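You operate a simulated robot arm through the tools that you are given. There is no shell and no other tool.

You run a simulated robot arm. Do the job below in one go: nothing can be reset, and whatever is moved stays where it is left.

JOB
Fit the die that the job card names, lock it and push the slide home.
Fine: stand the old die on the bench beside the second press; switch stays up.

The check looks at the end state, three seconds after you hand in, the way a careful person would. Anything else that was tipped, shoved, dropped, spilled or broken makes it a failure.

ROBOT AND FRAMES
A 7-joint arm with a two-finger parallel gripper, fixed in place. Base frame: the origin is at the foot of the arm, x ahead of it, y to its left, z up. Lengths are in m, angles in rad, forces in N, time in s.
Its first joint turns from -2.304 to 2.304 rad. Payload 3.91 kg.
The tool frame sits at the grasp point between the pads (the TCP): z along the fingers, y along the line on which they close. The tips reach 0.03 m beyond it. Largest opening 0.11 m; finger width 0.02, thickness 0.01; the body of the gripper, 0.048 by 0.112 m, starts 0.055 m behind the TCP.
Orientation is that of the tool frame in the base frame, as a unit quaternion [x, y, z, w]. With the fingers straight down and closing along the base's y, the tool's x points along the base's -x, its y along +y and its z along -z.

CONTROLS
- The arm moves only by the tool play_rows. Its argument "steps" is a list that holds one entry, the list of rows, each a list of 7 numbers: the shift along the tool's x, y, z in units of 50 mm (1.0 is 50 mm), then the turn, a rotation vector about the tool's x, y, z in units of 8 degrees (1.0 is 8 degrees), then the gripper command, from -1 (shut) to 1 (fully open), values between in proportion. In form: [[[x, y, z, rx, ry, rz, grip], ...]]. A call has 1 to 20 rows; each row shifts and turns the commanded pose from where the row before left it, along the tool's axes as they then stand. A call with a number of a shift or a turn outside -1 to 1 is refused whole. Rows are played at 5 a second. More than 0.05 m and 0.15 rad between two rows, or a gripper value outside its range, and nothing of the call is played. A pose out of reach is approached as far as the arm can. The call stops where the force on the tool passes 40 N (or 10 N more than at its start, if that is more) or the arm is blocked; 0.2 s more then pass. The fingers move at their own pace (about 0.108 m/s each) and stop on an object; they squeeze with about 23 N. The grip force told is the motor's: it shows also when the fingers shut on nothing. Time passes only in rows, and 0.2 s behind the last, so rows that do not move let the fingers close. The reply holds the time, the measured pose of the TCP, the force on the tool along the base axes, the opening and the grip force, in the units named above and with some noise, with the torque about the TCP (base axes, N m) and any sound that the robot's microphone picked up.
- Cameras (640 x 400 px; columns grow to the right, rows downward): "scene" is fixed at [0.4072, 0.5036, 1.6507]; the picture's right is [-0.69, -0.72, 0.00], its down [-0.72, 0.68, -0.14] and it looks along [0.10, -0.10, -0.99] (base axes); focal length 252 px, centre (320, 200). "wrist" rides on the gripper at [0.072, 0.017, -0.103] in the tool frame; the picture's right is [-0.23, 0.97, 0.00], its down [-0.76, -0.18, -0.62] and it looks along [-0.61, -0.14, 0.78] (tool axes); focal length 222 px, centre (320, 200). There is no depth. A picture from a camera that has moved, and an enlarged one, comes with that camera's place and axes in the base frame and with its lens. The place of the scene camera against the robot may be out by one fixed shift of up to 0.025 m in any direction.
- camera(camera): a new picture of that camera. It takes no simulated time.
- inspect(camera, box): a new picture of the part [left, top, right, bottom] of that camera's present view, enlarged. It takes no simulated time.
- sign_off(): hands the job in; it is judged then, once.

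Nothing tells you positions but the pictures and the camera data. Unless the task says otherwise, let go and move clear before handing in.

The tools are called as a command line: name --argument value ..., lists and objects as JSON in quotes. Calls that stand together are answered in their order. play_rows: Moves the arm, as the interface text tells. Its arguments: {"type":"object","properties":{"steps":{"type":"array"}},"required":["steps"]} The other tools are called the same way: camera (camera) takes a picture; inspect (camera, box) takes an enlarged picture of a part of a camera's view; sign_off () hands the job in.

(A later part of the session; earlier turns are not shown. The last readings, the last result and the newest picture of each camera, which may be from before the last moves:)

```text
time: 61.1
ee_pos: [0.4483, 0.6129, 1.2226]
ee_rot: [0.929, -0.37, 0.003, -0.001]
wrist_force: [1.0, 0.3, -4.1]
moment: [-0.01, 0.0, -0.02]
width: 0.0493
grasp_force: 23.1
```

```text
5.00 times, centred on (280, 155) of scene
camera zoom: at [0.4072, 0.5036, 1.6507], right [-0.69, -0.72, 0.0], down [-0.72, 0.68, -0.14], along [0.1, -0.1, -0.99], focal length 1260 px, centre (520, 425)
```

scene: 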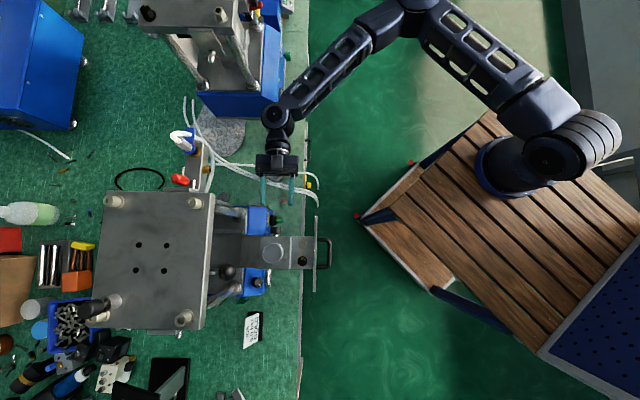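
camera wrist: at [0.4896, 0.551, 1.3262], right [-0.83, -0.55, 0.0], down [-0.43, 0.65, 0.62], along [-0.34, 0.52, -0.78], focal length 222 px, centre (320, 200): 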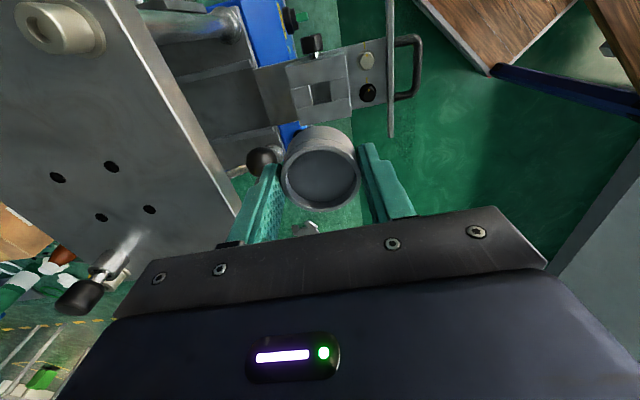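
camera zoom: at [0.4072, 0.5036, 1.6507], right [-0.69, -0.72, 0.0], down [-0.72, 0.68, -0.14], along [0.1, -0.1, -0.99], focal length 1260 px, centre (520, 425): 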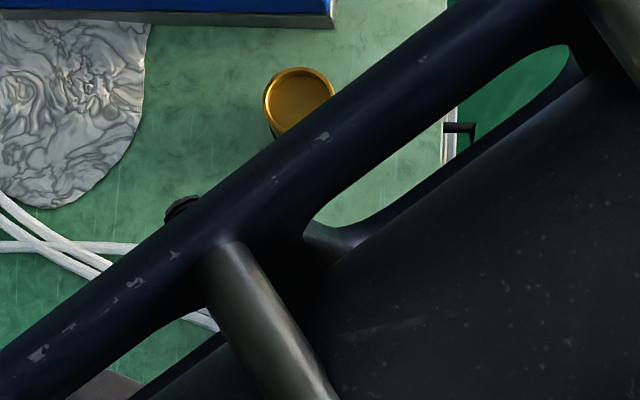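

The socket is about 28 mm square, in line with the slide. I'm carrying the old die; I'll take it outward from the press, turn the hand by 90° (fingers across), and head for the free bench spot between the gold die and the foil, next to the second press.

play_rows --steps '[[[0.8, 0, 0, 0, 0, 0, -1], [0.8, 0, 0, 0, 0, 0, -1], [0.8, 0, 0, 0, 0, 0, -1], [0.8, 0, 0, 0, 0, 0, -1], [0, 0, 0, 0, 0, 0.94, -1], [0, 0, 0, 0, 0, 0.94, -1], [0, 0, 0, 0, 0, 0.94, -1], [0, 0, 0, 0, 0, 0.94, -1], [0, 0, 0, 0, 0, 0.94, -1], [0, 0, 0, 0, 0, 0.94, -1], [0, 0, 0, 0, 0, 0.94, -1], [0, 0, 0, 0, 0, 0.94, -1], [0, 0, 0, 0, 0, 0.94, -1], [0, 0, 0, 0, 0, 0.94, -1], [0, 0, 0, 0, 0, 0.94, -1], [0, 0, 0, 0, 0, 0.94, -1], [0, 0, 0, 0, 0, 0, -1]]]'

camera --camera "wrist"

camera --camera "scene"

```text
time: 64.7
ee_pos: [0.5638, 0.5038, 1.2235]
ee_rot: [-0.393, 0.919, 0.0, 0.003]
wrist_force: [0.5, 0.8, -4.0]
moment: [0.01, 0.01, -0.02]
width: 0.0495
grasp_force: 23.3
```

```text
taken
camera wrist: at [0.5025, 0.4628, 1.3263], right [-0.55, 0.84, 0.0], down [0.65, 0.43, 0.63], along [0.53, 0.34, -0.78], focal length 222 px, centre (320, 200)
```

wrist: 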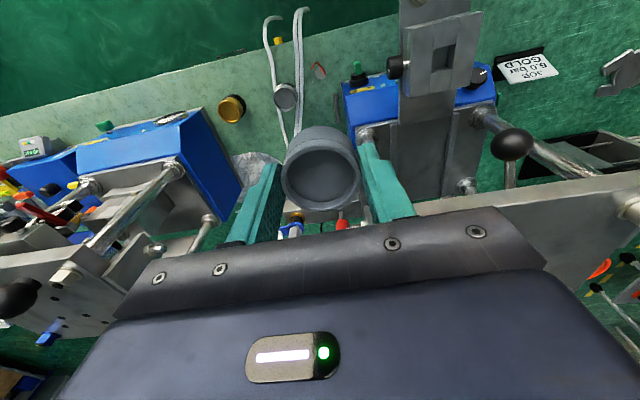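

```text
taken
```

scene: 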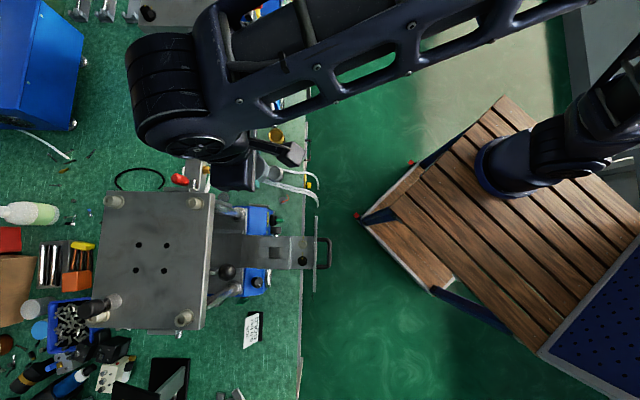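

I have a good view of the bench between the presses. I'll enlarge the area around the gold die.

inspect --camera "wrist" --box '[190, 60, 330, 190]'

inspect --camera "wrist" --box '[205, 75, 265, 135]'

inspect --camera "wrist" --box '[260, 70, 320, 130]'

```text
3.08 times, centred on (260, 125) of wrist
camera zoom: at [0.5025, 0.4628, 1.3263], right [-0.55, 0.84, 0.0], down [0.65, 0.43, 0.63], along [0.53, 0.34, -0.78], focal length 684 px, centre (505, 431)
```

zoom: 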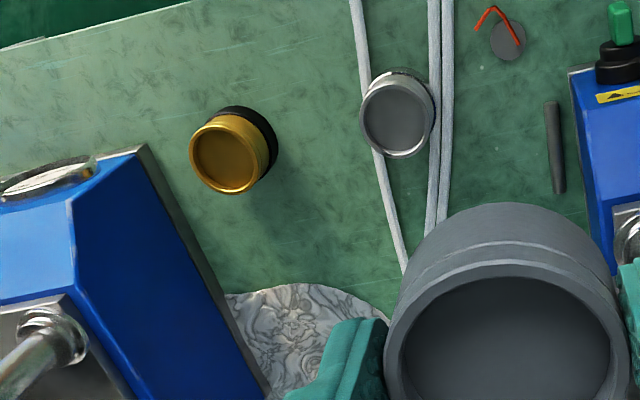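

```text
6.67 times, centred on (235, 105) of wrist
camera zoom: at [0.5025, 0.4628, 1.3263], right [-0.55, 0.84, 0.0], down [0.65, 0.43, 0.63], along [0.53, 0.34, -0.78], focal length 1481 px, centre (887, 833)
```

zoom: 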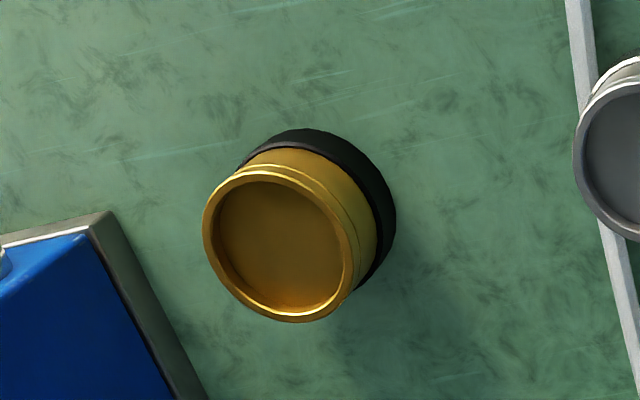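

```text
6.67 times, centred on (290, 100) of wrist
camera zoom: at [0.5025, 0.4628, 1.3263], right [-0.55, 0.84, 0.0], down [0.65, 0.43, 0.63], along [0.53, 0.34, -0.78], focal length 1481 px, centre (520, 867)
```

zoom: 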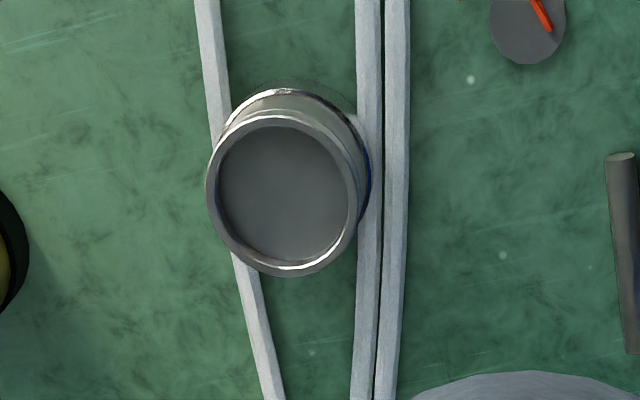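

The gold die's rim is at about (0.753, 0.375, 0.803); the free patch between it and the foil is centred near (0.794, 0.433). I'll carry the old die there, then lower part of the way and check.

play_rows --steps '[[[-0.432, -0.86, 0, 0, 0, 0, -1], [-0.432, -0.86, 0, 0, 0, 0, -1], [-0.432, -0.86, 0, 0, 0, 0, -1], [-0.432, -0.86, 0, 0, 0, 0, -1], [-0.432, -0.86, 0, 0, 0, 0, -1], [0, 0, 0.8, 0, 0, 0, -1], [0, 0, 0.8, 0, 0, 0, -1], [0, 0, 0.8, 0, 0, 0, -1], [0, 0, 0.8, 0, 0, 0, -1], [0, 0, 0, 0, 0, 0, -1]]]'

camera --camera "wrist"

inspect --camera "wrist" --box '[160, 0, 480, 200]'

camera --camera "scene"

```text
time: 66.9
ee_pos: [0.7964, 0.4317, 1.0685]
ee_rot: [-0.394, 0.919, -0.002, 0.005]
wrist_force: [6.9, 1.5, 36.3]
moment: [-1.18, -1.48, 0.25]
width: 0.0494
grasp_force: 22.8
```

```text
taken
camera wrist: at [0.7338, 0.3916, 1.1708], right [-0.55, 0.84, 0.0], down [0.65, 0.43, 0.63], along [0.53, 0.34, -0.78], focal length 222 px, centre (320, 200)
```

wrist: 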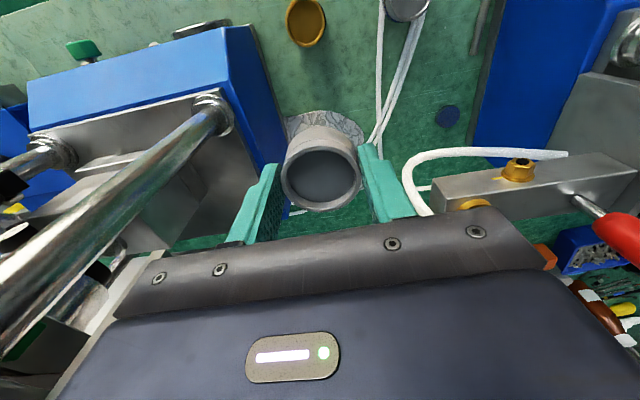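

```text
2.00 times, centred on (320, 100) of wrist
camera zoom: at [0.7338, 0.3916, 1.1708], right [-0.55, 0.84, 0.0], down [0.65, 0.43, 0.63], along [0.53, 0.34, -0.78], focal length 444 px, centre (320, 400)
```

zoom: 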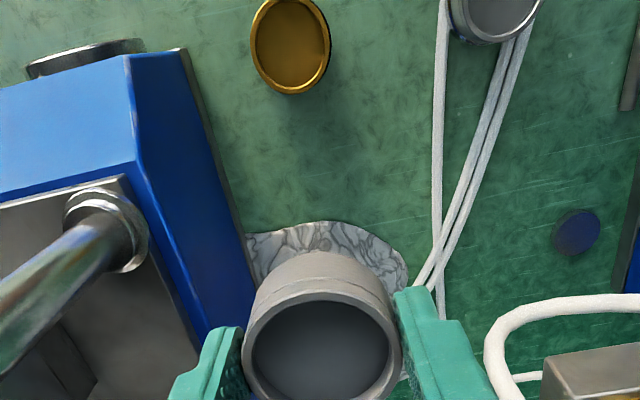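

```text
taken
```

scene: 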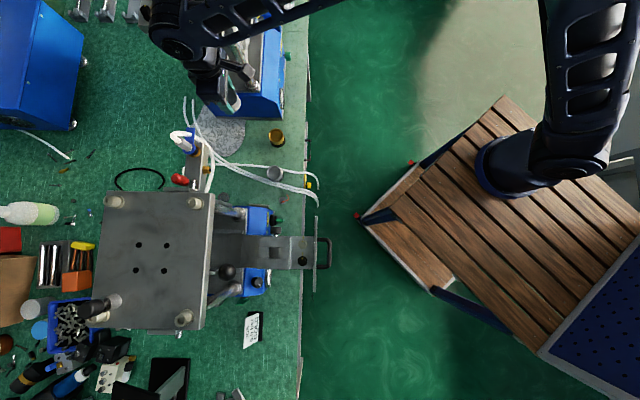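

I felt 36 N: the hand's outer side has come to rest on the second press's top plate edge, which reaches farther out than I took it. I'll go straight back up and re-measure that press.

play_rows --steps '[[[0, 0, -0.3, 0, 0, 0, -1], [0, 0, -0.7, 0, 0, 0, -1], [0, 0, -0.9, 0, 0, 0, -1], [0, 0, -0.9, 0, 0, 0, -1], [0, 0, -0.3, 0, 0, 0, -1], [0, 0, 0, 0, 0, 0, -1]]]'

camera --camera "wrist"

camera --camera "scene"

```text
time: 68.3
ee_pos: [0.7948, 0.4324, 1.2193]
ee_rot: [-0.394, 0.919, -0.001, 0.002]
wrist_force: [-0.2, -0.5, -4.5]
moment: [-0.02, 0.02, 0.01]
width: 0.0492
grasp_force: 22.6
```

```text
taken
camera wrist: at [0.7337, 0.392, 1.3227], right [-0.55, 0.84, 0.0], down [0.65, 0.43, 0.63], along [0.53, 0.34, -0.78], focal length 222 px, centre (320, 200)
```

wrist: 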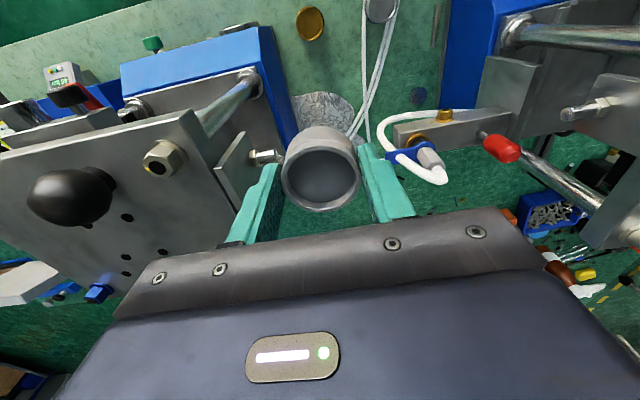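

```text
taken
```

scene: 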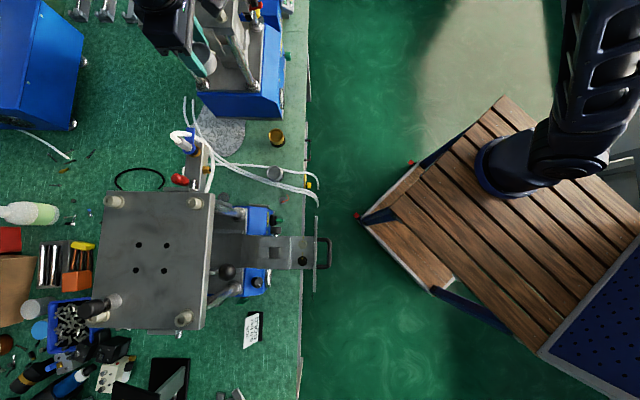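

The second press carries a side bracket with a pin sticking out towards me; that is what the hand touched. I'll enlarge it.

inspect --camera "wrist" --box '[130, 60, 330, 220]'

inspect --camera "scene" --box '[160, 0, 320, 160]'

```text
2.50 times, centred on (230, 140) of wrist
camera zoom: at [0.7337, 0.392, 1.3227], right [-0.55, 0.84, 0.0], down [0.65, 0.43, 0.63], along [0.53, 0.34, -0.78], focal length 555 px, centre (545, 350)
```

zoom: 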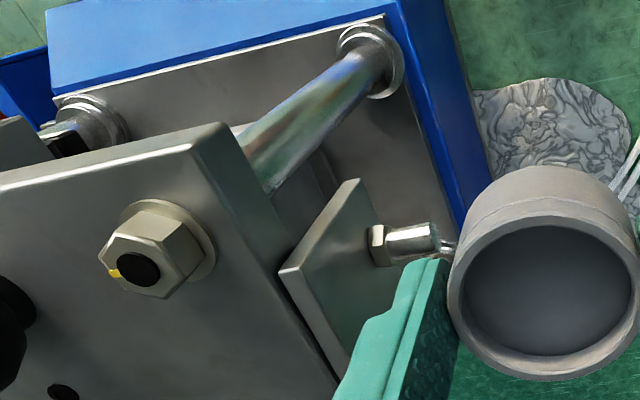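

```text
2.50 times, centred on (240, 80) of scene
camera zoom: at [0.4072, 0.5036, 1.6507], right [-0.69, -0.72, 0.0], down [-0.72, 0.68, -0.14], along [0.1, -0.1, -0.99], focal length 630 px, centre (520, 500)
```

zoom: 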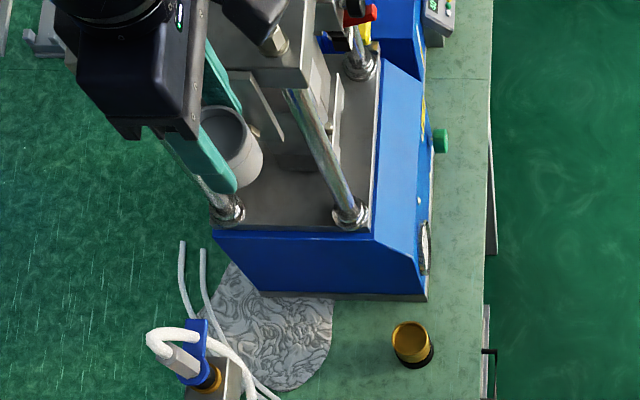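

Since the bracket sticks out to about n = 0.43 there, I'll turn the hand so that its narrow side faces the second press (camera on the far side) and shift slightly away before going down.

play_rows --steps '[[[-0.27, 0.2, 0, 0, 0, 0, -1], [0, 0, 0, 0, 0, 0.94, -1], [0, 0, 0, 0, 0, 0.94, -1], [0, 0, 0, 0, 0, 0.94, -1], [0, 0, 0, 0, 0, 0.94, -1], [0, 0, 0, 0, 0, 0.94, -1], [0, 0, 0, 0, 0, 0.94, -1], [0, 0, 0, 0, 0, 0.94, -1], [0, 0, 0, 0, 0, 0.94, -1], [0, 0, 0, 0, 0, 0.94, -1], [0, 0, 0, 0, 0, 0.94, -1], [0, 0, 0, 0, 0, 0.94, -1], [0, 0, 0, 0, 0, 0.94, -1], [0, 0, 0, 0, 0, 0, -1]]]'

camera --camera "wrist"

camera --camera "scene"

```text
time: 71.3
ee_pos: [0.7966, 0.4503, 1.2193]
ee_rot: [0.374, 0.927, 0.001, 0.002]
wrist_force: [0.2, -0.1, -4.1]
moment: [0.0, 0.0, -0.02]
width: 0.0496
grasp_force: 22.5
```

```text
taken
camera wrist: at [0.757, 0.5121, 1.3224], right [0.84, 0.54, 0.0], down [0.42, -0.66, 0.63], along [0.34, -0.52, -0.78], focal length 222 px, centre (320, 200)
```

wrist: 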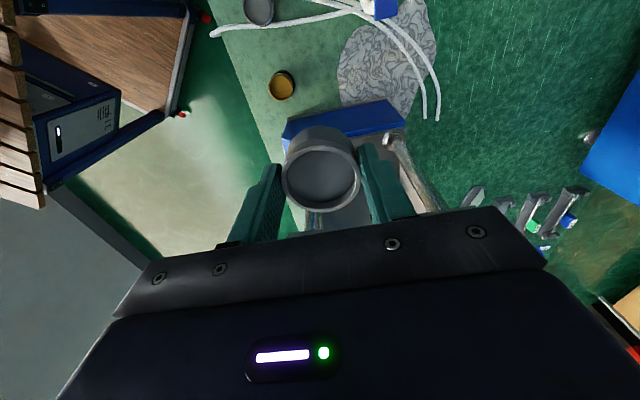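

```text
taken
```

scene: 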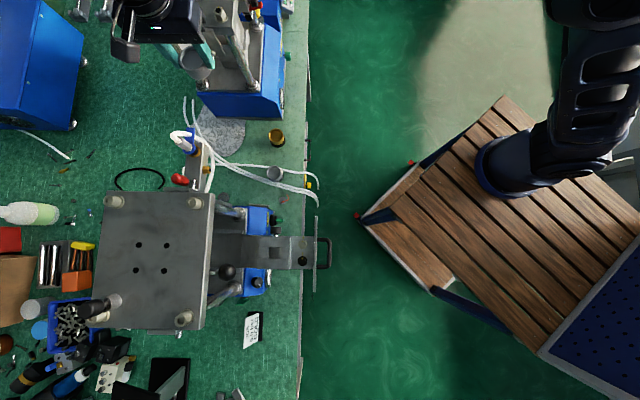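

Seen from here the landing spot lies between the gold die and the foil. I'll descend in stages, watching the force.

play_rows --steps '[[[0, 0, 0.7, 0, 0, 0, -1], [0, 0, 0.7, 0, 0, 0, -1], [0, 0, 0.7, 0, 0, 0, -1], [0, 0, 0, 0, 0, 0, -1]]]'

camera --camera "scene"

camera --camera "wrist"

```text
time: 72.3
ee_pos: [0.7976, 0.449, 1.1151]
ee_rot: [0.374, 0.927, 0.001, 0.002]
wrist_force: [-0.2, -0.1, -3.9]
moment: [0.0, 0.04, 0.02]
width: 0.0493
grasp_force: 22.7
```

```text
taken
```

scene: 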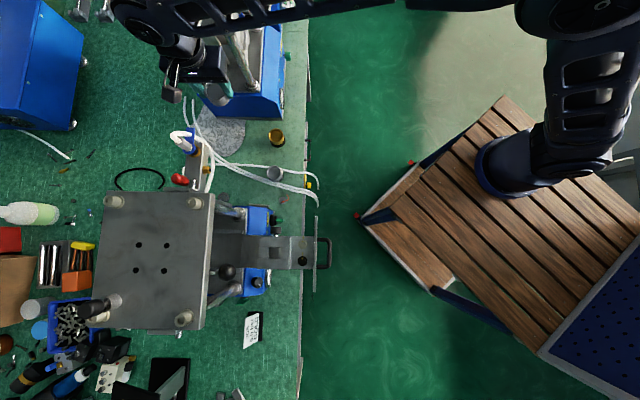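

```text
taken
camera wrist: at [0.7568, 0.5118, 1.2181], right [0.84, 0.54, 0.0], down [0.42, -0.66, 0.63], along [0.34, -0.52, -0.78], focal length 222 px, centre (320, 200)
```

wrist: 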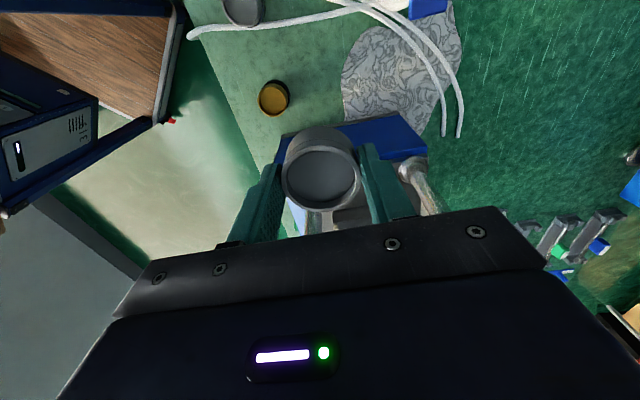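

No contact and the forearm keeps clear of the second press. I'll continue down.

play_rows --steps '[[[0, 0, 0.6, 0, 0, 0, -1], [0, 0, 0.6, 0, 0, 0, -1], [0, 0, 0.6, 0, 0, 0, -1], [0, 0, 0.6, 0, 0, 0, -1], [0, 0, 0.6, 0, 0, 0, -1], [0, 0, 0.6, 0, 0, 0, -1], [0, 0, 0, 0, 0, 0, -1]]]'

camera --camera "scene"

camera --camera "wrist"

```text
time: 73.9
ee_pos: [0.7994, 0.449, 0.9333]
ee_rot: [0.373, 0.928, 0.001, 0.002]
wrist_force: [0.8, 0.3, -3.3]
moment: [0.05, -0.04, -0.02]
width: 0.0492
grasp_force: 23.4
```

```text
taken
```

scene: 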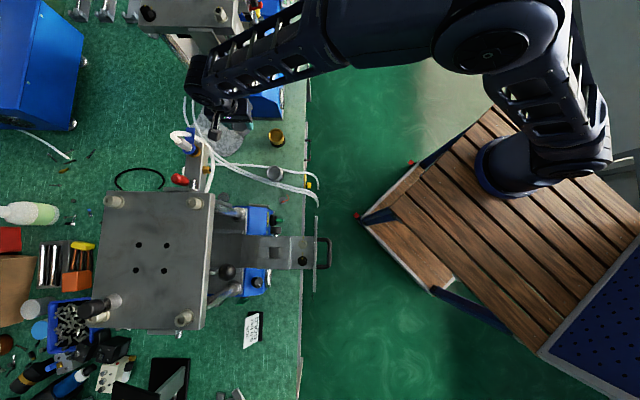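

```text
taken
camera wrist: at [0.7585, 0.5115, 1.0372], right [0.84, 0.54, 0.0], down [0.42, -0.66, 0.63], along [0.34, -0.52, -0.78], focal length 222 px, centre (320, 200)
```

wrist: 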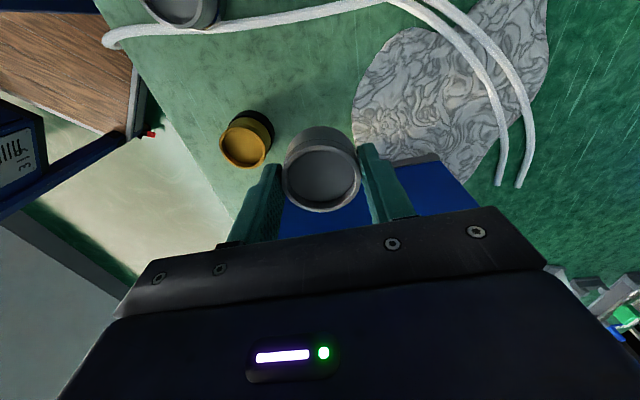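

Clear on all sides. Now slowly down to the bench until contact.

play_rows --steps '[[[0, 0, 0.6, 0, 0, 0, -1], [0, 0, 0.6, 0, 0, 0, -1], [0, 0, 0.4, 0, 0, 0, -1], [0, 0, 0.1, 0, 0, 0, -1], [0, 0, 0.1, 0, 0, 0, -1], [0, 0, 0.1, 0, 0, 0, -1], [0, 0, 0, 0, 0, 0, -1]]]'

inspect --camera "wrist" --box '[160, 20, 480, 220]'

```text
time: 75.5
ee_pos: [0.7986, 0.4498, 0.8402]
ee_rot: [0.374, 0.927, 0.001, 0.003]
wrist_force: [0.9, 0.1, -4.0]
moment: [0.0, -0.01, 0.02]
width: 0.0493
grasp_force: 22.8
```

```text
2.00 times, centred on (320, 120) of wrist
camera zoom: at [0.7589, 0.5118, 0.9425], right [0.84, 0.54, 0.0], down [0.42, -0.66, 0.63], along [0.34, -0.52, -0.78], focal length 444 px, centre (320, 360)
```

zoom: 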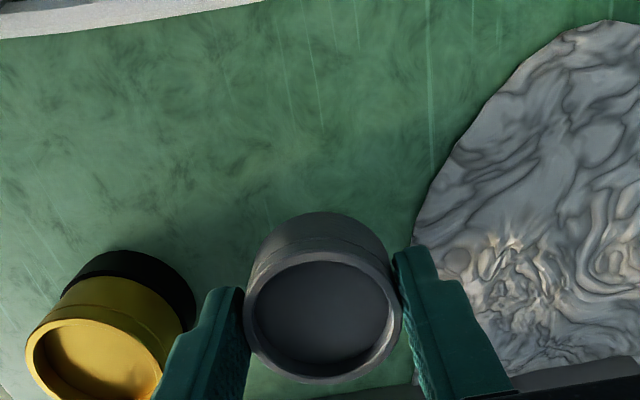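

The old die hangs in the free patch, with the gold die and foil clear on either side. Lowering gently to contact.

play_rows --steps '[[[0, 0, 0.1, 0, 0, 0, -1], [0, 0, 0.1, 0, 0, 0, -1], [0, 0, 0.1, 0, 0, 0, -1], [0, 0, 0.06, 0, 0, 0, -1], [0, 0, 0.06, 0, 0, 0, -1], [0, 0, 0, 0, 0, 0, -1]]]'

inspect --camera "wrist" --box '[160, 20, 480, 220]'

```text
time: 76.9
ee_pos: [0.8002, 0.4488, 0.82]
ee_rot: [0.374, 0.927, 0.001, 0.003]
wrist_force: [-0.8, -3.2, 19.2]
moment: [-0.29, 0.1, 0.01]
width: 0.0496
grasp_force: 23.0
```

```text
2.00 times, centred on (320, 120) of wrist
camera zoom: at [0.7591, 0.512, 0.9232], right [0.84, 0.54, 0.01], down [0.42, -0.66, 0.63], along [0.34, -0.52, -0.78], focal length 444 px, centre (320, 360)
```

zoom: 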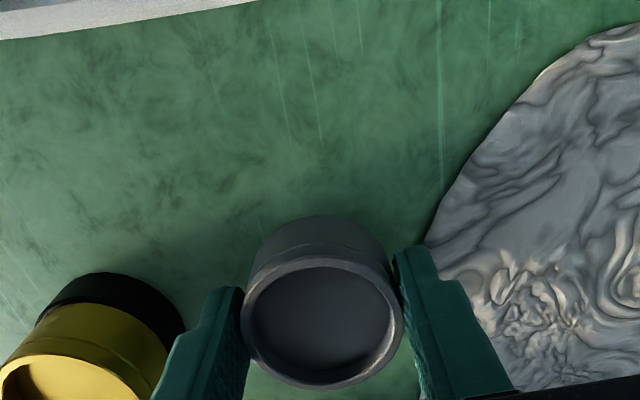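

Contact at TCP z ≈ 0.820. I'll ease the load and open just a little.

play_rows --steps '[[[0, 0, -0.025, 0, 0, 0, -1], [0, 0, 0, 0, 0, 0, 0.0], [0, 0, 0, 0, 0, 0, 0.15], [0, 0, 0, 0, 0, 0, 0.15], [0, 0, 0, 0, 0, 0, 0.15]]]'

inspect --camera "wrist" --box '[160, 20, 480, 220]'

```text
time: 78.1
ee_pos: [0.7993, 0.4482, 0.8197]
ee_rot: [0.374, 0.928, 0.001, 0.002]
wrist_force: [-0.3, -0.5, -0.3]
moment: [-0.02, 0.01, 0.0]
width: 0.0633
grasp_force: 0.1
```

```text
2.00 times, centred on (320, 120) of wrist
camera zoom: at [0.7588, 0.5118, 0.9227], right [0.84, 0.54, 0.0], down [0.42, -0.66, 0.63], along [0.34, -0.52, -0.78], focal length 444 px, centre (320, 360)
```

zoom: 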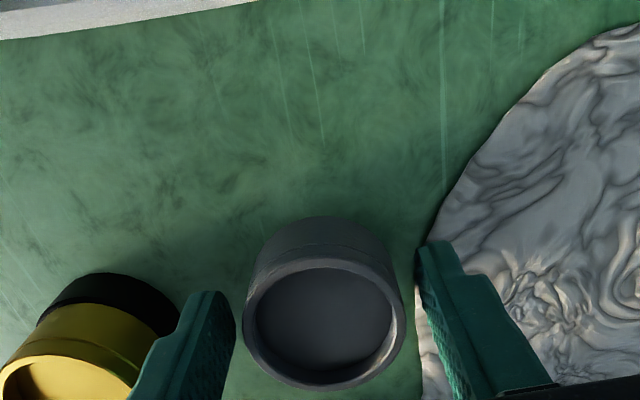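

The old die stands upright and free. I'll rise straight up and look at both dies from above.

play_rows --steps '[[[0, 0, -0.5, 0, 0, 0, 0.15], [0, 0, -0.7, 0, 0, 0, 0.15], [0, 0, -0.8, 0, 0, 0, 0.15], [0, 0, -0.8, 0, 0, 0, 0.3], [0, 0, -0.8, 0, 0, 0, 0.5], [0, 0, 0, 0, 0, 0, 0.5]]]'

camera --camera "wrist"

inspect --camera "wrist" --box '[200, 50, 400, 190]'

inspect --camera "scene" --box '[180, 90, 310, 200]'

```text
time: 79.5
ee_pos: [0.7994, 0.4498, 1.0005]
ee_rot: [0.374, 0.928, 0.0, 0.003]
wrist_force: [0.2, -0.6, -0.3]
moment: [0.0, 0.0, -0.02]
width: 0.0826
grasp_force: 0.1
```

```text
taken
camera wrist: at [0.7587, 0.5119, 1.1027], right [0.84, 0.54, 0.0], down [0.42, -0.66, 0.63], along [0.34, -0.52, -0.78], focal length 222 px, centre (320, 200)
```

wrist: 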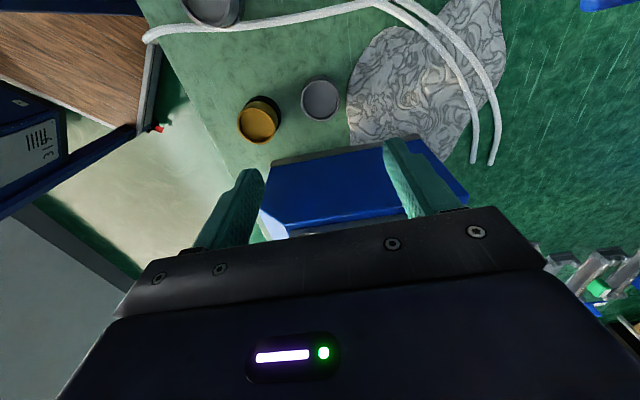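

```text
2.86 times, centred on (300, 120) of wrist
camera zoom: at [0.7587, 0.5119, 1.1027], right [0.84, 0.54, 0.0], down [0.42, -0.66, 0.63], along [0.34, -0.52, -0.78], focal length 635 px, centre (377, 429)
```

zoom: 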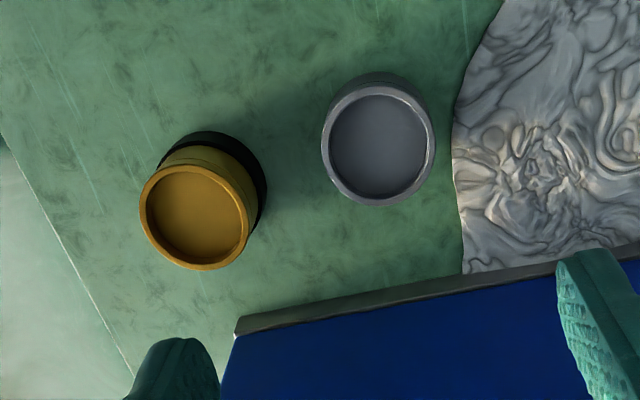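

```text
3.64 times, centred on (245, 145) of scene
camera zoom: at [0.4072, 0.5036, 1.6507], right [-0.69, -0.72, 0.0], down [-0.72, 0.68, -0.14], along [0.1, -0.1, -0.99], focal length 916 px, centre (593, 400)
```

zoom: 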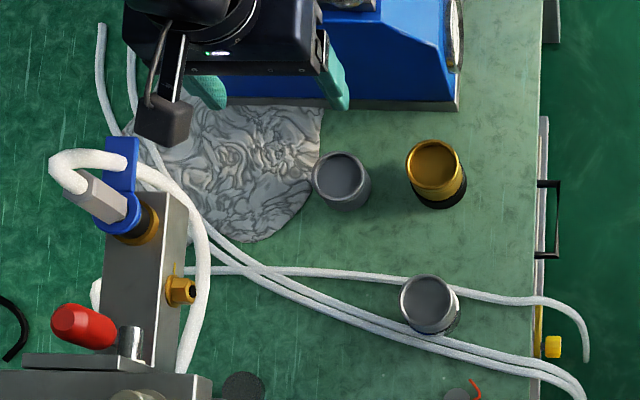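

The old die now stands upright between the gold die and the foil, about 8 cm from the second press. Next I'll move back towards the bench edge, turn the hand, and take a low look at the gold die's base.

play_rows --steps '[[[0, -0.9, 0, 0, 0, 0, 0.5], [0, -0.9, 0, 0, 0, 0, 0.5], [0, -0.9, 0, 0, 0, 0, 0.5], [0, 0, 0, 0, 0, -0.94, 0.5], [0, 0, 0, 0, 0, -0.94, 0.5], [0, 0, 0, 0, 0, -0.94, 0.5], [0, 0, 0, 0, 0, -0.94, 0.5], [0, 0, 0, 0, 0, -0.94, 0.5], [0, 0, 0, 0, 0, -0.94, 0.5], [0, 0, 0, 0, 0, -0.94, 0.5], [0, 0, 0, 0, 0, -0.94, 0.5], [0, 0, 0, 0, 0, -0.94, 0.5], [0, 0, 0, 0, 0, -0.94, 0.5], [0, 0, 0, 0, 0, -0.94, 0.5], [0, 0, 0, 0, 0, -0.94, 0.5], [0, 0, 0, 0, 0, 0, 0.5]]]'

camera --camera "wrist"

inspect --camera "wrist" --box '[240, 80, 400, 200]'

```text
time: 82.9
ee_pos: [0.7047, 0.3528, 0.999]
ee_rot: [-0.394, 0.919, -0.002, 0.002]
wrist_force: [-0.1, 0.7, -0.8]
moment: [0.0, 0.02, 0.01]
width: 0.0824
grasp_force: 0.1
```

```text
taken
camera wrist: at [0.6423, 0.3113, 1.1021], right [-0.55, 0.84, 0.0], down [0.65, 0.43, 0.63], along [0.52, 0.34, -0.78], focal length 222 px, centre (320, 200)
```

wrist: 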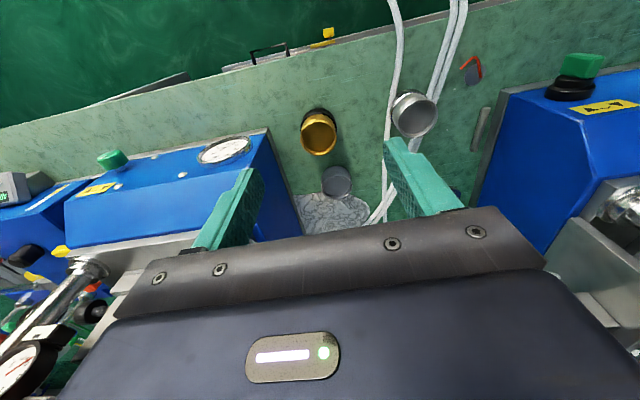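

```text
3.33 times, centred on (320, 140) of wrist
camera zoom: at [0.6423, 0.3113, 1.1021], right [-0.55, 0.84, 0.0], down [0.65, 0.43, 0.63], along [0.52, 0.34, -0.78], focal length 740 px, centre (320, 400)
```

zoom: 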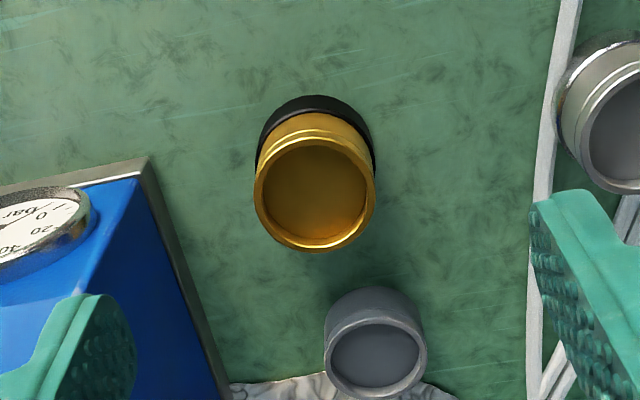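

The gold die's rim is at (0.746, 0.377, 0.812), standing as high as the old one, with a black ring round its base. I'll lean the hand back over the bench edge for a low side view.

play_rows --steps '[[[0, 0, 0, 0, -1, 0, 0.5], [0, 0, 0, 0, -1, 0, 0.5], [0, 0, 0, 0, -1, 0, 0.5], [0, 0, 0, 0, -1, 0, 0.5], [0, 0, 0, 0, -1, 0, 0.5], [0.72, -0.07, 0.31, 0, 0, 0, 0.5], [0.72, -0.07, 0.31, 0, 0, 0, 0.5], [0.72, -0.07, 0.31, 0, 0, 0, 0.5], [0.72, -0.07, 0.31, 0, 0, 0, 0.5], [0, 0, 0, 0, 0, 0, 0.5]]]'

camera --camera "wrist"

inspect --camera "wrist" --box '[240, 80, 440, 200]'

```text
time: 85.1
ee_pos: [0.6676, 0.2915, 0.8581]
ee_rot: [-0.371, 0.863, 0.134, 0.316]
wrist_force: [0.2, -0.3, -0.1]
moment: [0.0, -0.02, 0.02]
width: 0.0825
grasp_force: 0.0
```

```text
taken
camera wrist: at [0.5706, 0.214, 0.8907], right [-0.59, 0.8, 0.14], down [0.25, 0.01, 0.97], along [0.77, 0.6, -0.21], focal length 222 px, centre (320, 200)
```

wrist: 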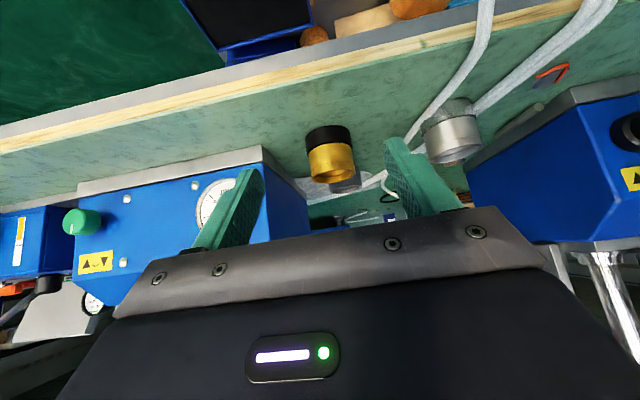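

```text
3.20 times, centred on (340, 140) of wrist
camera zoom: at [0.5706, 0.214, 0.8907], right [-0.59, 0.8, 0.14], down [0.25, 0.01, 0.97], along [0.77, 0.6, -0.21], focal length 711 px, centre (256, 392)
```

zoom: 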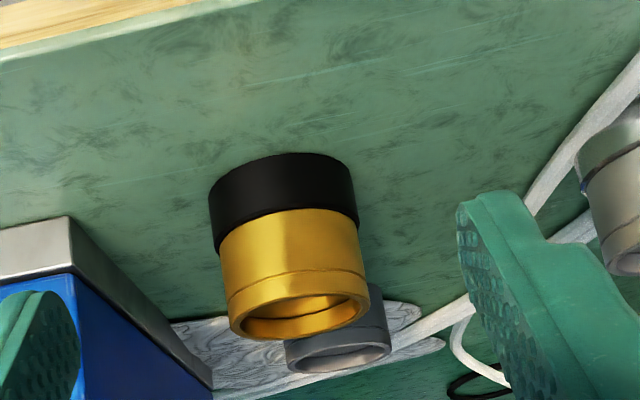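

The view is upside down, but clear: the gold die's cup sits on a black round base. I'll enlarge both dies further.

inspect --camera "wrist" --box '[295, 115, 375, 195]'

inspect --camera "wrist" --box '[405, 80, 495, 170]'

```text
5.00 times, centred on (335, 155) of wrist
camera zoom: at [0.5706, 0.214, 0.8907], right [-0.59, 0.8, 0.14], down [0.25, 0.01, 0.97], along [0.77, 0.6, -0.21], focal length 1111 px, centre (245, 425)
```

zoom: 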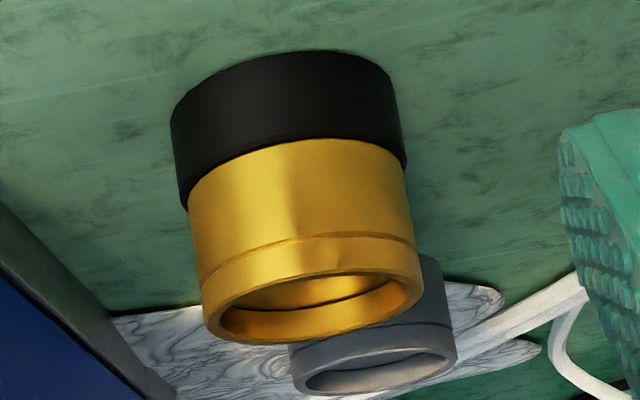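

```text
4.44 times, centred on (450, 125) of wrist
camera zoom: at [0.5706, 0.214, 0.8907], right [-0.59, 0.8, 0.14], down [0.25, 0.01, 0.97], along [0.77, 0.6, -0.21], focal length 987 px, centre (-258, 533)
```

zoom: 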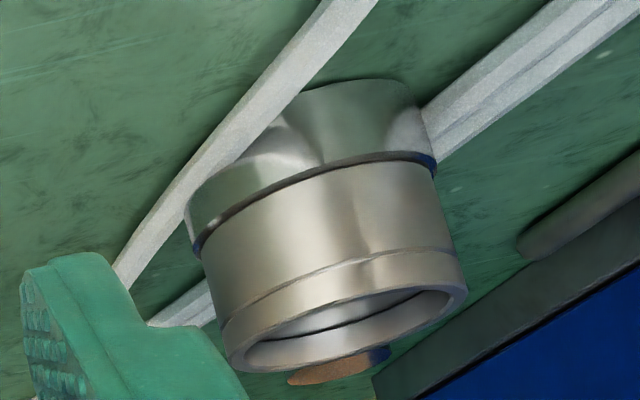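

The gold die's cup rests on a black storage ring with its peg hidden inside. I'll go back to an upright hand, turn it so its narrow side faces the second press, and come over the gold die.

play_rows --steps '[[[-0.72, 0.07, -0.31, 0, 0, 0, 0.5], [-0.72, 0.07, -0.31, 0, 0, 0, 0.5], [-0.72, 0.07, -0.31, 0, 0, 0, 0.5], [-0.72, 0.07, -0.31, 0, 0, 0, 0.5], [0, 0, 0, 0, 1, 0, 0.5], [0, 0, 0, 0, 1, 0, 0.5], [0, 0, 0, 0, 1, 0, 0.5], [0, 0, 0, 0, 1, 0, 0.5], [0, 0, 0, 0, 1, 0, 0.5], [0, 0, 0, 0, 0, 0.94, 0.5], [0, 0, 0, 0, 0, 0.94, 0.5], [0, 0, 0, 0, 0, 0.94, 0.5], [0, 0, 0, 0, 0, 0.94, 0.5], [0, 0, 0, 0, 0, 0.94, 0.5], [0, 0, 0, 0, 0, 0.94, 0.5], [0, 0, 0, 0, 0, 0, 0.5]]]'

play_rows --steps '[[[0, 0, 0, 0, 0, 0.94, 0.5], [0, 0, 0, 0, 0, 0.94, 0.5], [0, 0, 0, 0, 0, 0.94, 0.5], [0, 0, 0, 0, 0, 0.94, 0.5], [0, 0, 0, 0, 0, 0.94, 0.5], [0, 0, 0, 0, 0, 0.94, 0.5], [0, 0, 0, 0, 0, 0, 0.5]]]'

camera --camera "wrist"

inspect --camera "wrist" --box '[240, 60, 440, 200]'

```text
time: 88.5
ee_pos: [0.7053, 0.3524, 0.9998]
ee_rot: [-0.01, 1.0, -0.001, 0.002]
wrist_force: [0.1, -0.1, 0.0]
moment: [0.0, 0.02, 0.0]
width: 0.0824
grasp_force: 0.0
```

```text
time: 90.1
ee_pos: [0.7052, 0.3526, 0.9986]
ee_rot: [0.374, 0.927, 0.001, 0.002]
wrist_force: [0.1, 0.1, -0.3]
moment: [0.01, -0.01, 0.01]
width: 0.0824
grasp_force: 0.0
```

```text
taken
camera wrist: at [0.6644, 0.4145, 1.1025], right [0.84, 0.54, 0.0], down [0.42, -0.66, 0.63], along [0.34, -0.52, -0.78], focal length 222 px, centre (320, 200)
```

wrist: 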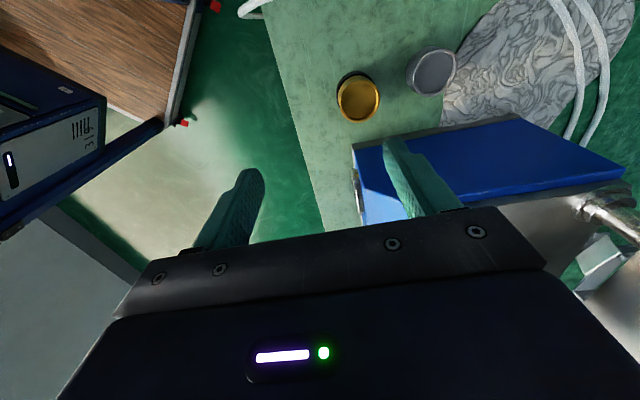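

```text
2.86 times, centred on (340, 130) of wrist
camera zoom: at [0.6644, 0.4145, 1.1025], right [0.84, 0.54, 0.0], down [0.42, -0.66, 0.63], along [0.34, -0.52, -0.78], focal length 635 px, centre (263, 400)
```

zoom: 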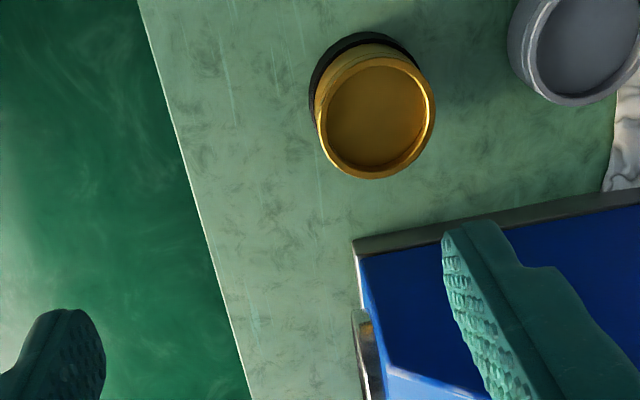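

Gold die at (0.747, 0.376). I'll move over it and descend to just above it.

play_rows --steps '[[[-0.13, 0.46, 0, 0, 0, 0, 0.5], [-0.14, 0.46, 0, 0, 0, 0, 0.5], [0, 0, 0.7, 0, 0, 0, 0.5], [0, 0, 0.7, 0, 0, 0, 0.5], [0, 0, 0.6, 0, 0, 0, 0.5], [0, 0, 0.4, 0, 0, 0, 0.5], [0, 0, 0, 0, 0, 0, 0.5]]]'

camera --camera "wrist"

inspect --camera "wrist" --box '[200, 60, 440, 230]'

```text
time: 91.7
ee_pos: [0.7463, 0.375, 0.8806]
ee_rot: [0.373, 0.928, 0.001, 0.003]
wrist_force: [-0.5, 0.1, 0.9]
moment: [-0.01, -0.01, 0.01]
width: 0.0825
grasp_force: 0.0
```

```text
taken
camera wrist: at [0.7065, 0.438, 0.9824], right [0.84, 0.54, 0.0], down [0.42, -0.66, 0.63], along [0.34, -0.52, -0.78], focal length 222 px, centre (320, 200)
```

wrist: 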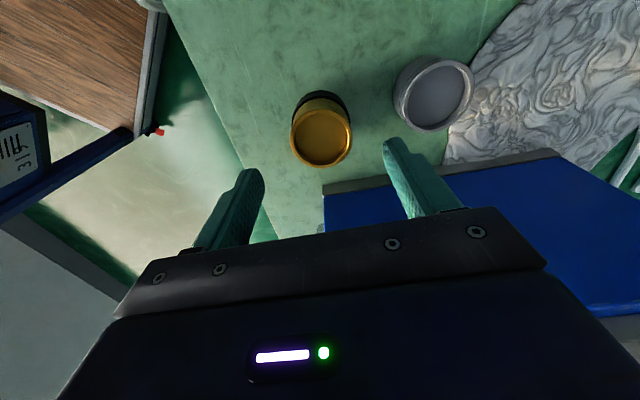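

```text
2.35 times, centred on (320, 145) of wrist
camera zoom: at [0.7065, 0.438, 0.9824], right [0.84, 0.54, 0.0], down [0.42, -0.66, 0.63], along [0.34, -0.52, -0.78], focal length 523 px, centre (320, 329)
```

zoom: 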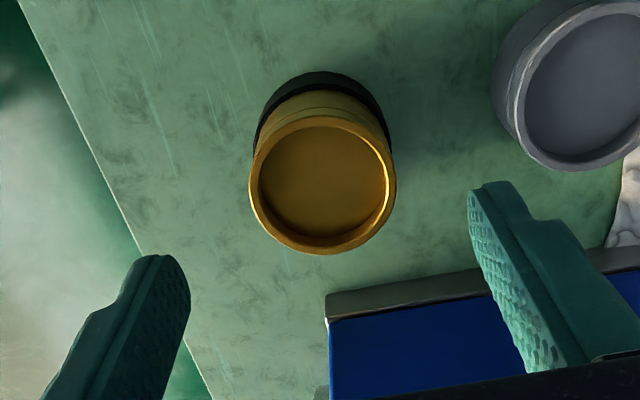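

Aligned; the rim top is at 0.8125. I'll narrow the opening, go down to z ≈ 0.8225 and close.

play_rows --steps '[[[0, 0, 0, 0, 0, 0, 0.25], [0, 0, 0.5, 0, 0, 0, 0.25], [0, 0, 0.4, 0, 0, 0, 0.25], [0, 0, 0.26, 0, 0, 0, 0.25], [0, 0, 0, 0, 0, 0, 0.25], [0, 0, 0, 0, 0, 0, -0.3], [0, 0, 0, 0, 0, 0, -1], [0, 0, 0, 0, 0, 0, -1], [0, 0, 0, 0, 0, 0, -1]]]'

inspect --camera "wrist" --box '[200, 60, 440, 230]'

```text
time: 93.7
ee_pos: [0.7476, 0.3756, 0.8212]
ee_rot: [0.375, 0.927, 0.001, 0.002]
wrist_force: [0.7, 0.3, 0.7]
moment: [-0.04, 0.01, 0.02]
width: 0.0495
grasp_force: 22.7
```

```text
2.35 times, centred on (320, 145) of wrist
camera zoom: at [0.7071, 0.4377, 0.9247], right [0.84, 0.54, 0.0], down [0.42, -0.66, 0.63], along [0.34, -0.52, -0.78], focal length 523 px, centre (320, 329)
```

zoom: 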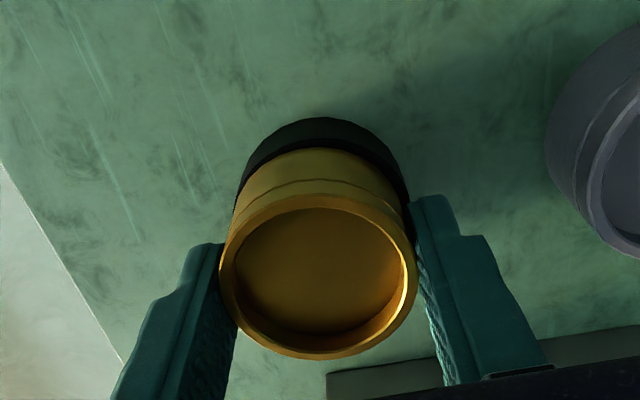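

Gripped at 49.5 mm. I'll lift slightly and check whether the black ring stays behind.

play_rows --steps '[[[0, 0, -0.1, 0, 0, 0, -1], [0, 0, -0.2, 0, 0, 0, -1], [0, 0, -0.4, 0, 0, 0, -1], [0, 0, -0.5, 0, 0, 0, -1], [0, 0, 0, 0, 0, 0, -1]]]'

inspect --camera "wrist" --box '[200, 60, 440, 230]'

inspect --camera "scene" --box '[220, 90, 330, 190]'

```text
time: 94.9
ee_pos: [0.7478, 0.3761, 0.8809]
ee_rot: [0.374, 0.927, 0.001, 0.001]
wrist_force: [-0.2, -0.3, -3.5]
moment: [0.0, -0.02, 0.0]
width: 0.0495
grasp_force: 22.7
```

```text
2.35 times, centred on (320, 145) of wrist
camera zoom: at [0.7064, 0.4387, 0.9846], right [0.84, 0.54, 0.0], down [0.42, -0.66, 0.63], along [0.34, -0.52, -0.78], focal length 523 px, centre (320, 329)
```

zoom: 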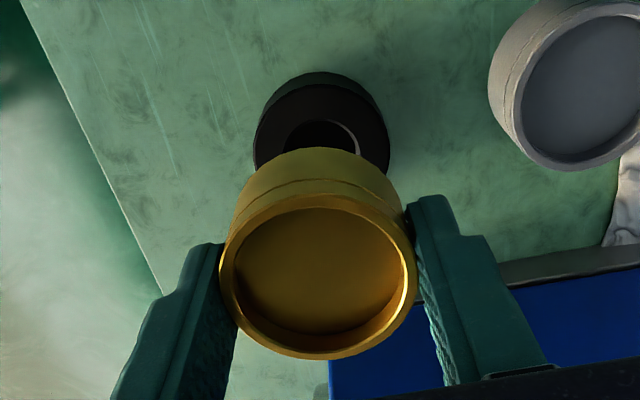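

```text
4.00 times, centred on (275, 140) of scene
camera zoom: at [0.4072, 0.5036, 1.6507], right [-0.69, -0.72, 0.0], down [-0.72, 0.68, -0.14], along [0.1, -0.1, -0.99], focal length 1008 px, centre (500, 440)
```

zoom: 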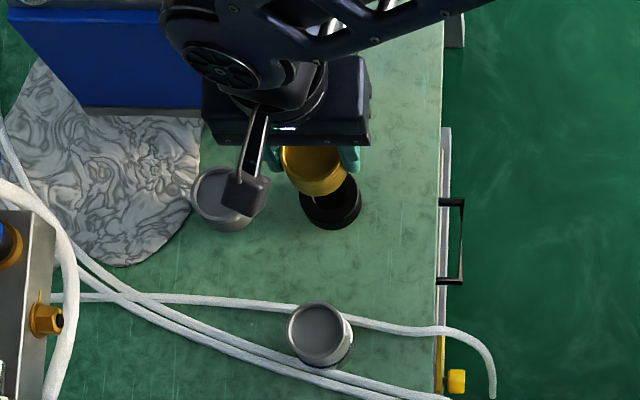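

The black ring stayed on the bench and the gold die weighs about 3.5 N. To see its peg's orientation I'll lift it, bring it clear of both presses, and tilt its underside toward the scene camera.

play_rows --steps '[[[0, 0, -0.9, 0, 0, 0, -1], [0, 0, -0.9, 0, 0, 0, -1], [0, 0, -0.9, 0, 0, 0, -1], [0, 0, -0.9, 0, 0, 0, -1], [0, 0, -0.9, 0, 0, 0, -1], [0, 0, -0.9, 0, 0, 0, -1], [0, 0, -0.9, 0, 0, 0, -1], [0, 0, -0.9, 0, 0, 0, -1], [0.9, -0.24, 0, 0, 0, 0, -1], [0.9, -0.24, 0, 0, 0, 0, -1], [0.9, -0.24, 0, 0, 0, 0, -1], [0.9, -0.24, 0, 0, 0, 0, -1], [0, 0, 0, 0, 0, 0, -1]]]'

play_rows --steps '[[[0, 0, 0, 0, 0.9, 0, -1], [0, 0, 0, 0, 0.9, 0, -1], [0, 0, 0, 0, 0.9, 0, -1], [0, 0, 0, 0, 0.9, 0, -1], [0, 0, 0, 0, 0.9, 0, -1], [0, 0, 0, 0, 0.9, 0, -1], [0, 0, 0, 0, 0.9, 0, -1], [0, 0, 0, 0, 0.9, 0, -1], [0, 0, 0, 0, 0.9, 0, -1], [0, 0, 0, 0, 0.9, 0, -1], [0, 0, 0, 0, 0.9, 0, -1], [0, 0, 0, 0, 0.9, 0, -1], [0, 0, 0, 0, 0.9, 0, -1], [0, 0, 0, 0, 0, 0, -1]]]'

camera --camera "scene"

```text
time: 97.7
ee_pos: [0.5809, 0.4665, 1.2406]
ee_rot: [0.373, 0.928, 0.0, 0.002]
wrist_force: [0.4, 0.2, -3.6]
moment: [-0.02, 0.03, 0.0]
width: 0.0493
grasp_force: 23.0
```

```text
time: 100.7
ee_pos: [0.5809, 0.4664, 1.2402]
ee_rot: [-0.256, -0.636, -0.274, 0.675]
wrist_force: [-1.0, 0.1, -3.7]
moment: [-0.1, -0.1, -0.02]
width: 0.0492
grasp_force: 23.1
```

```text
taken
```

scene: 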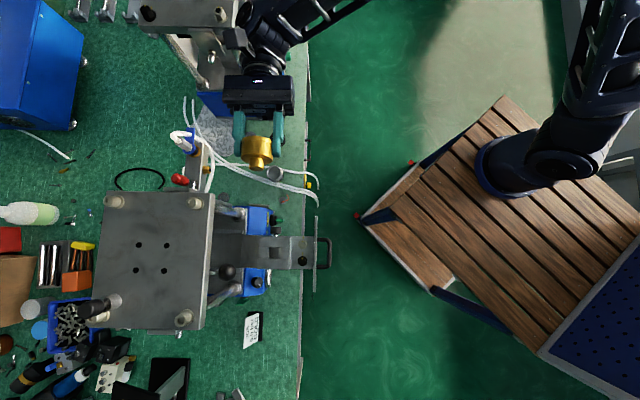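

The die's underside is turned toward the scene camera. I'll enlarge it to read the peg's orientation.

inspect --camera "scene" --box '[225, 120, 290, 180]'

inspect --camera "scene" --box '[238, 130, 278, 172]'

inspect --camera "scene" --box '[210, 110, 310, 190]'

```text
6.67 times, centred on (258, 150) of scene
camera zoom: at [0.4072, 0.5036, 1.6507], right [-0.69, -0.72, 0.0], down [-0.72, 0.68, -0.14], along [0.1, -0.1, -0.99], focal length 1679 px, centre (737, 533)
```

zoom: 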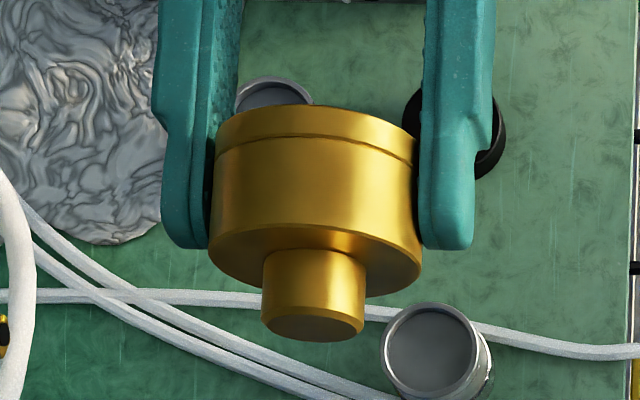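

```text
9.52 times, centred on (258, 151) of scene
camera zoom: at [0.4072, 0.5036, 1.6507], right [-0.69, -0.72, 0.0], down [-0.72, 0.68, -0.14], along [0.1, -0.1, -0.99], focal length 2399 px, centre (910, 667)
```

zoom: 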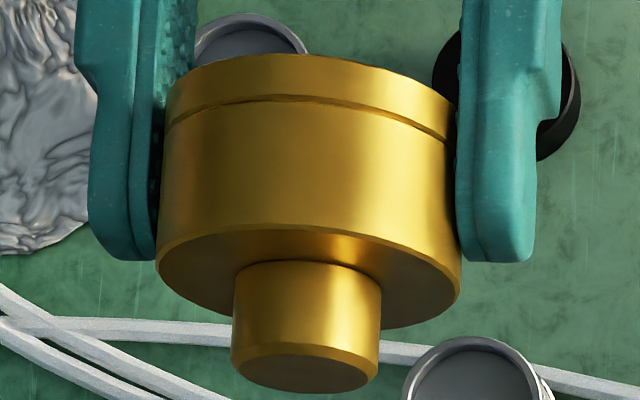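

```text
5.00 times, centred on (260, 150) of scene
camera zoom: at [0.4072, 0.5036, 1.6507], right [-0.69, -0.72, 0.0], down [-0.72, 0.68, -0.14], along [0.1, -0.1, -0.99], focal length 1260 px, centre (620, 450)
```

zoom: 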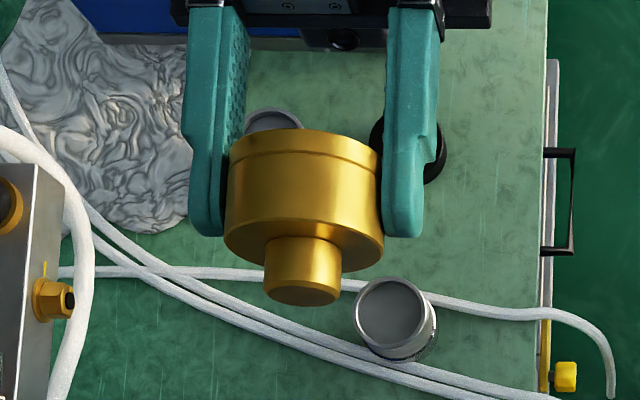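

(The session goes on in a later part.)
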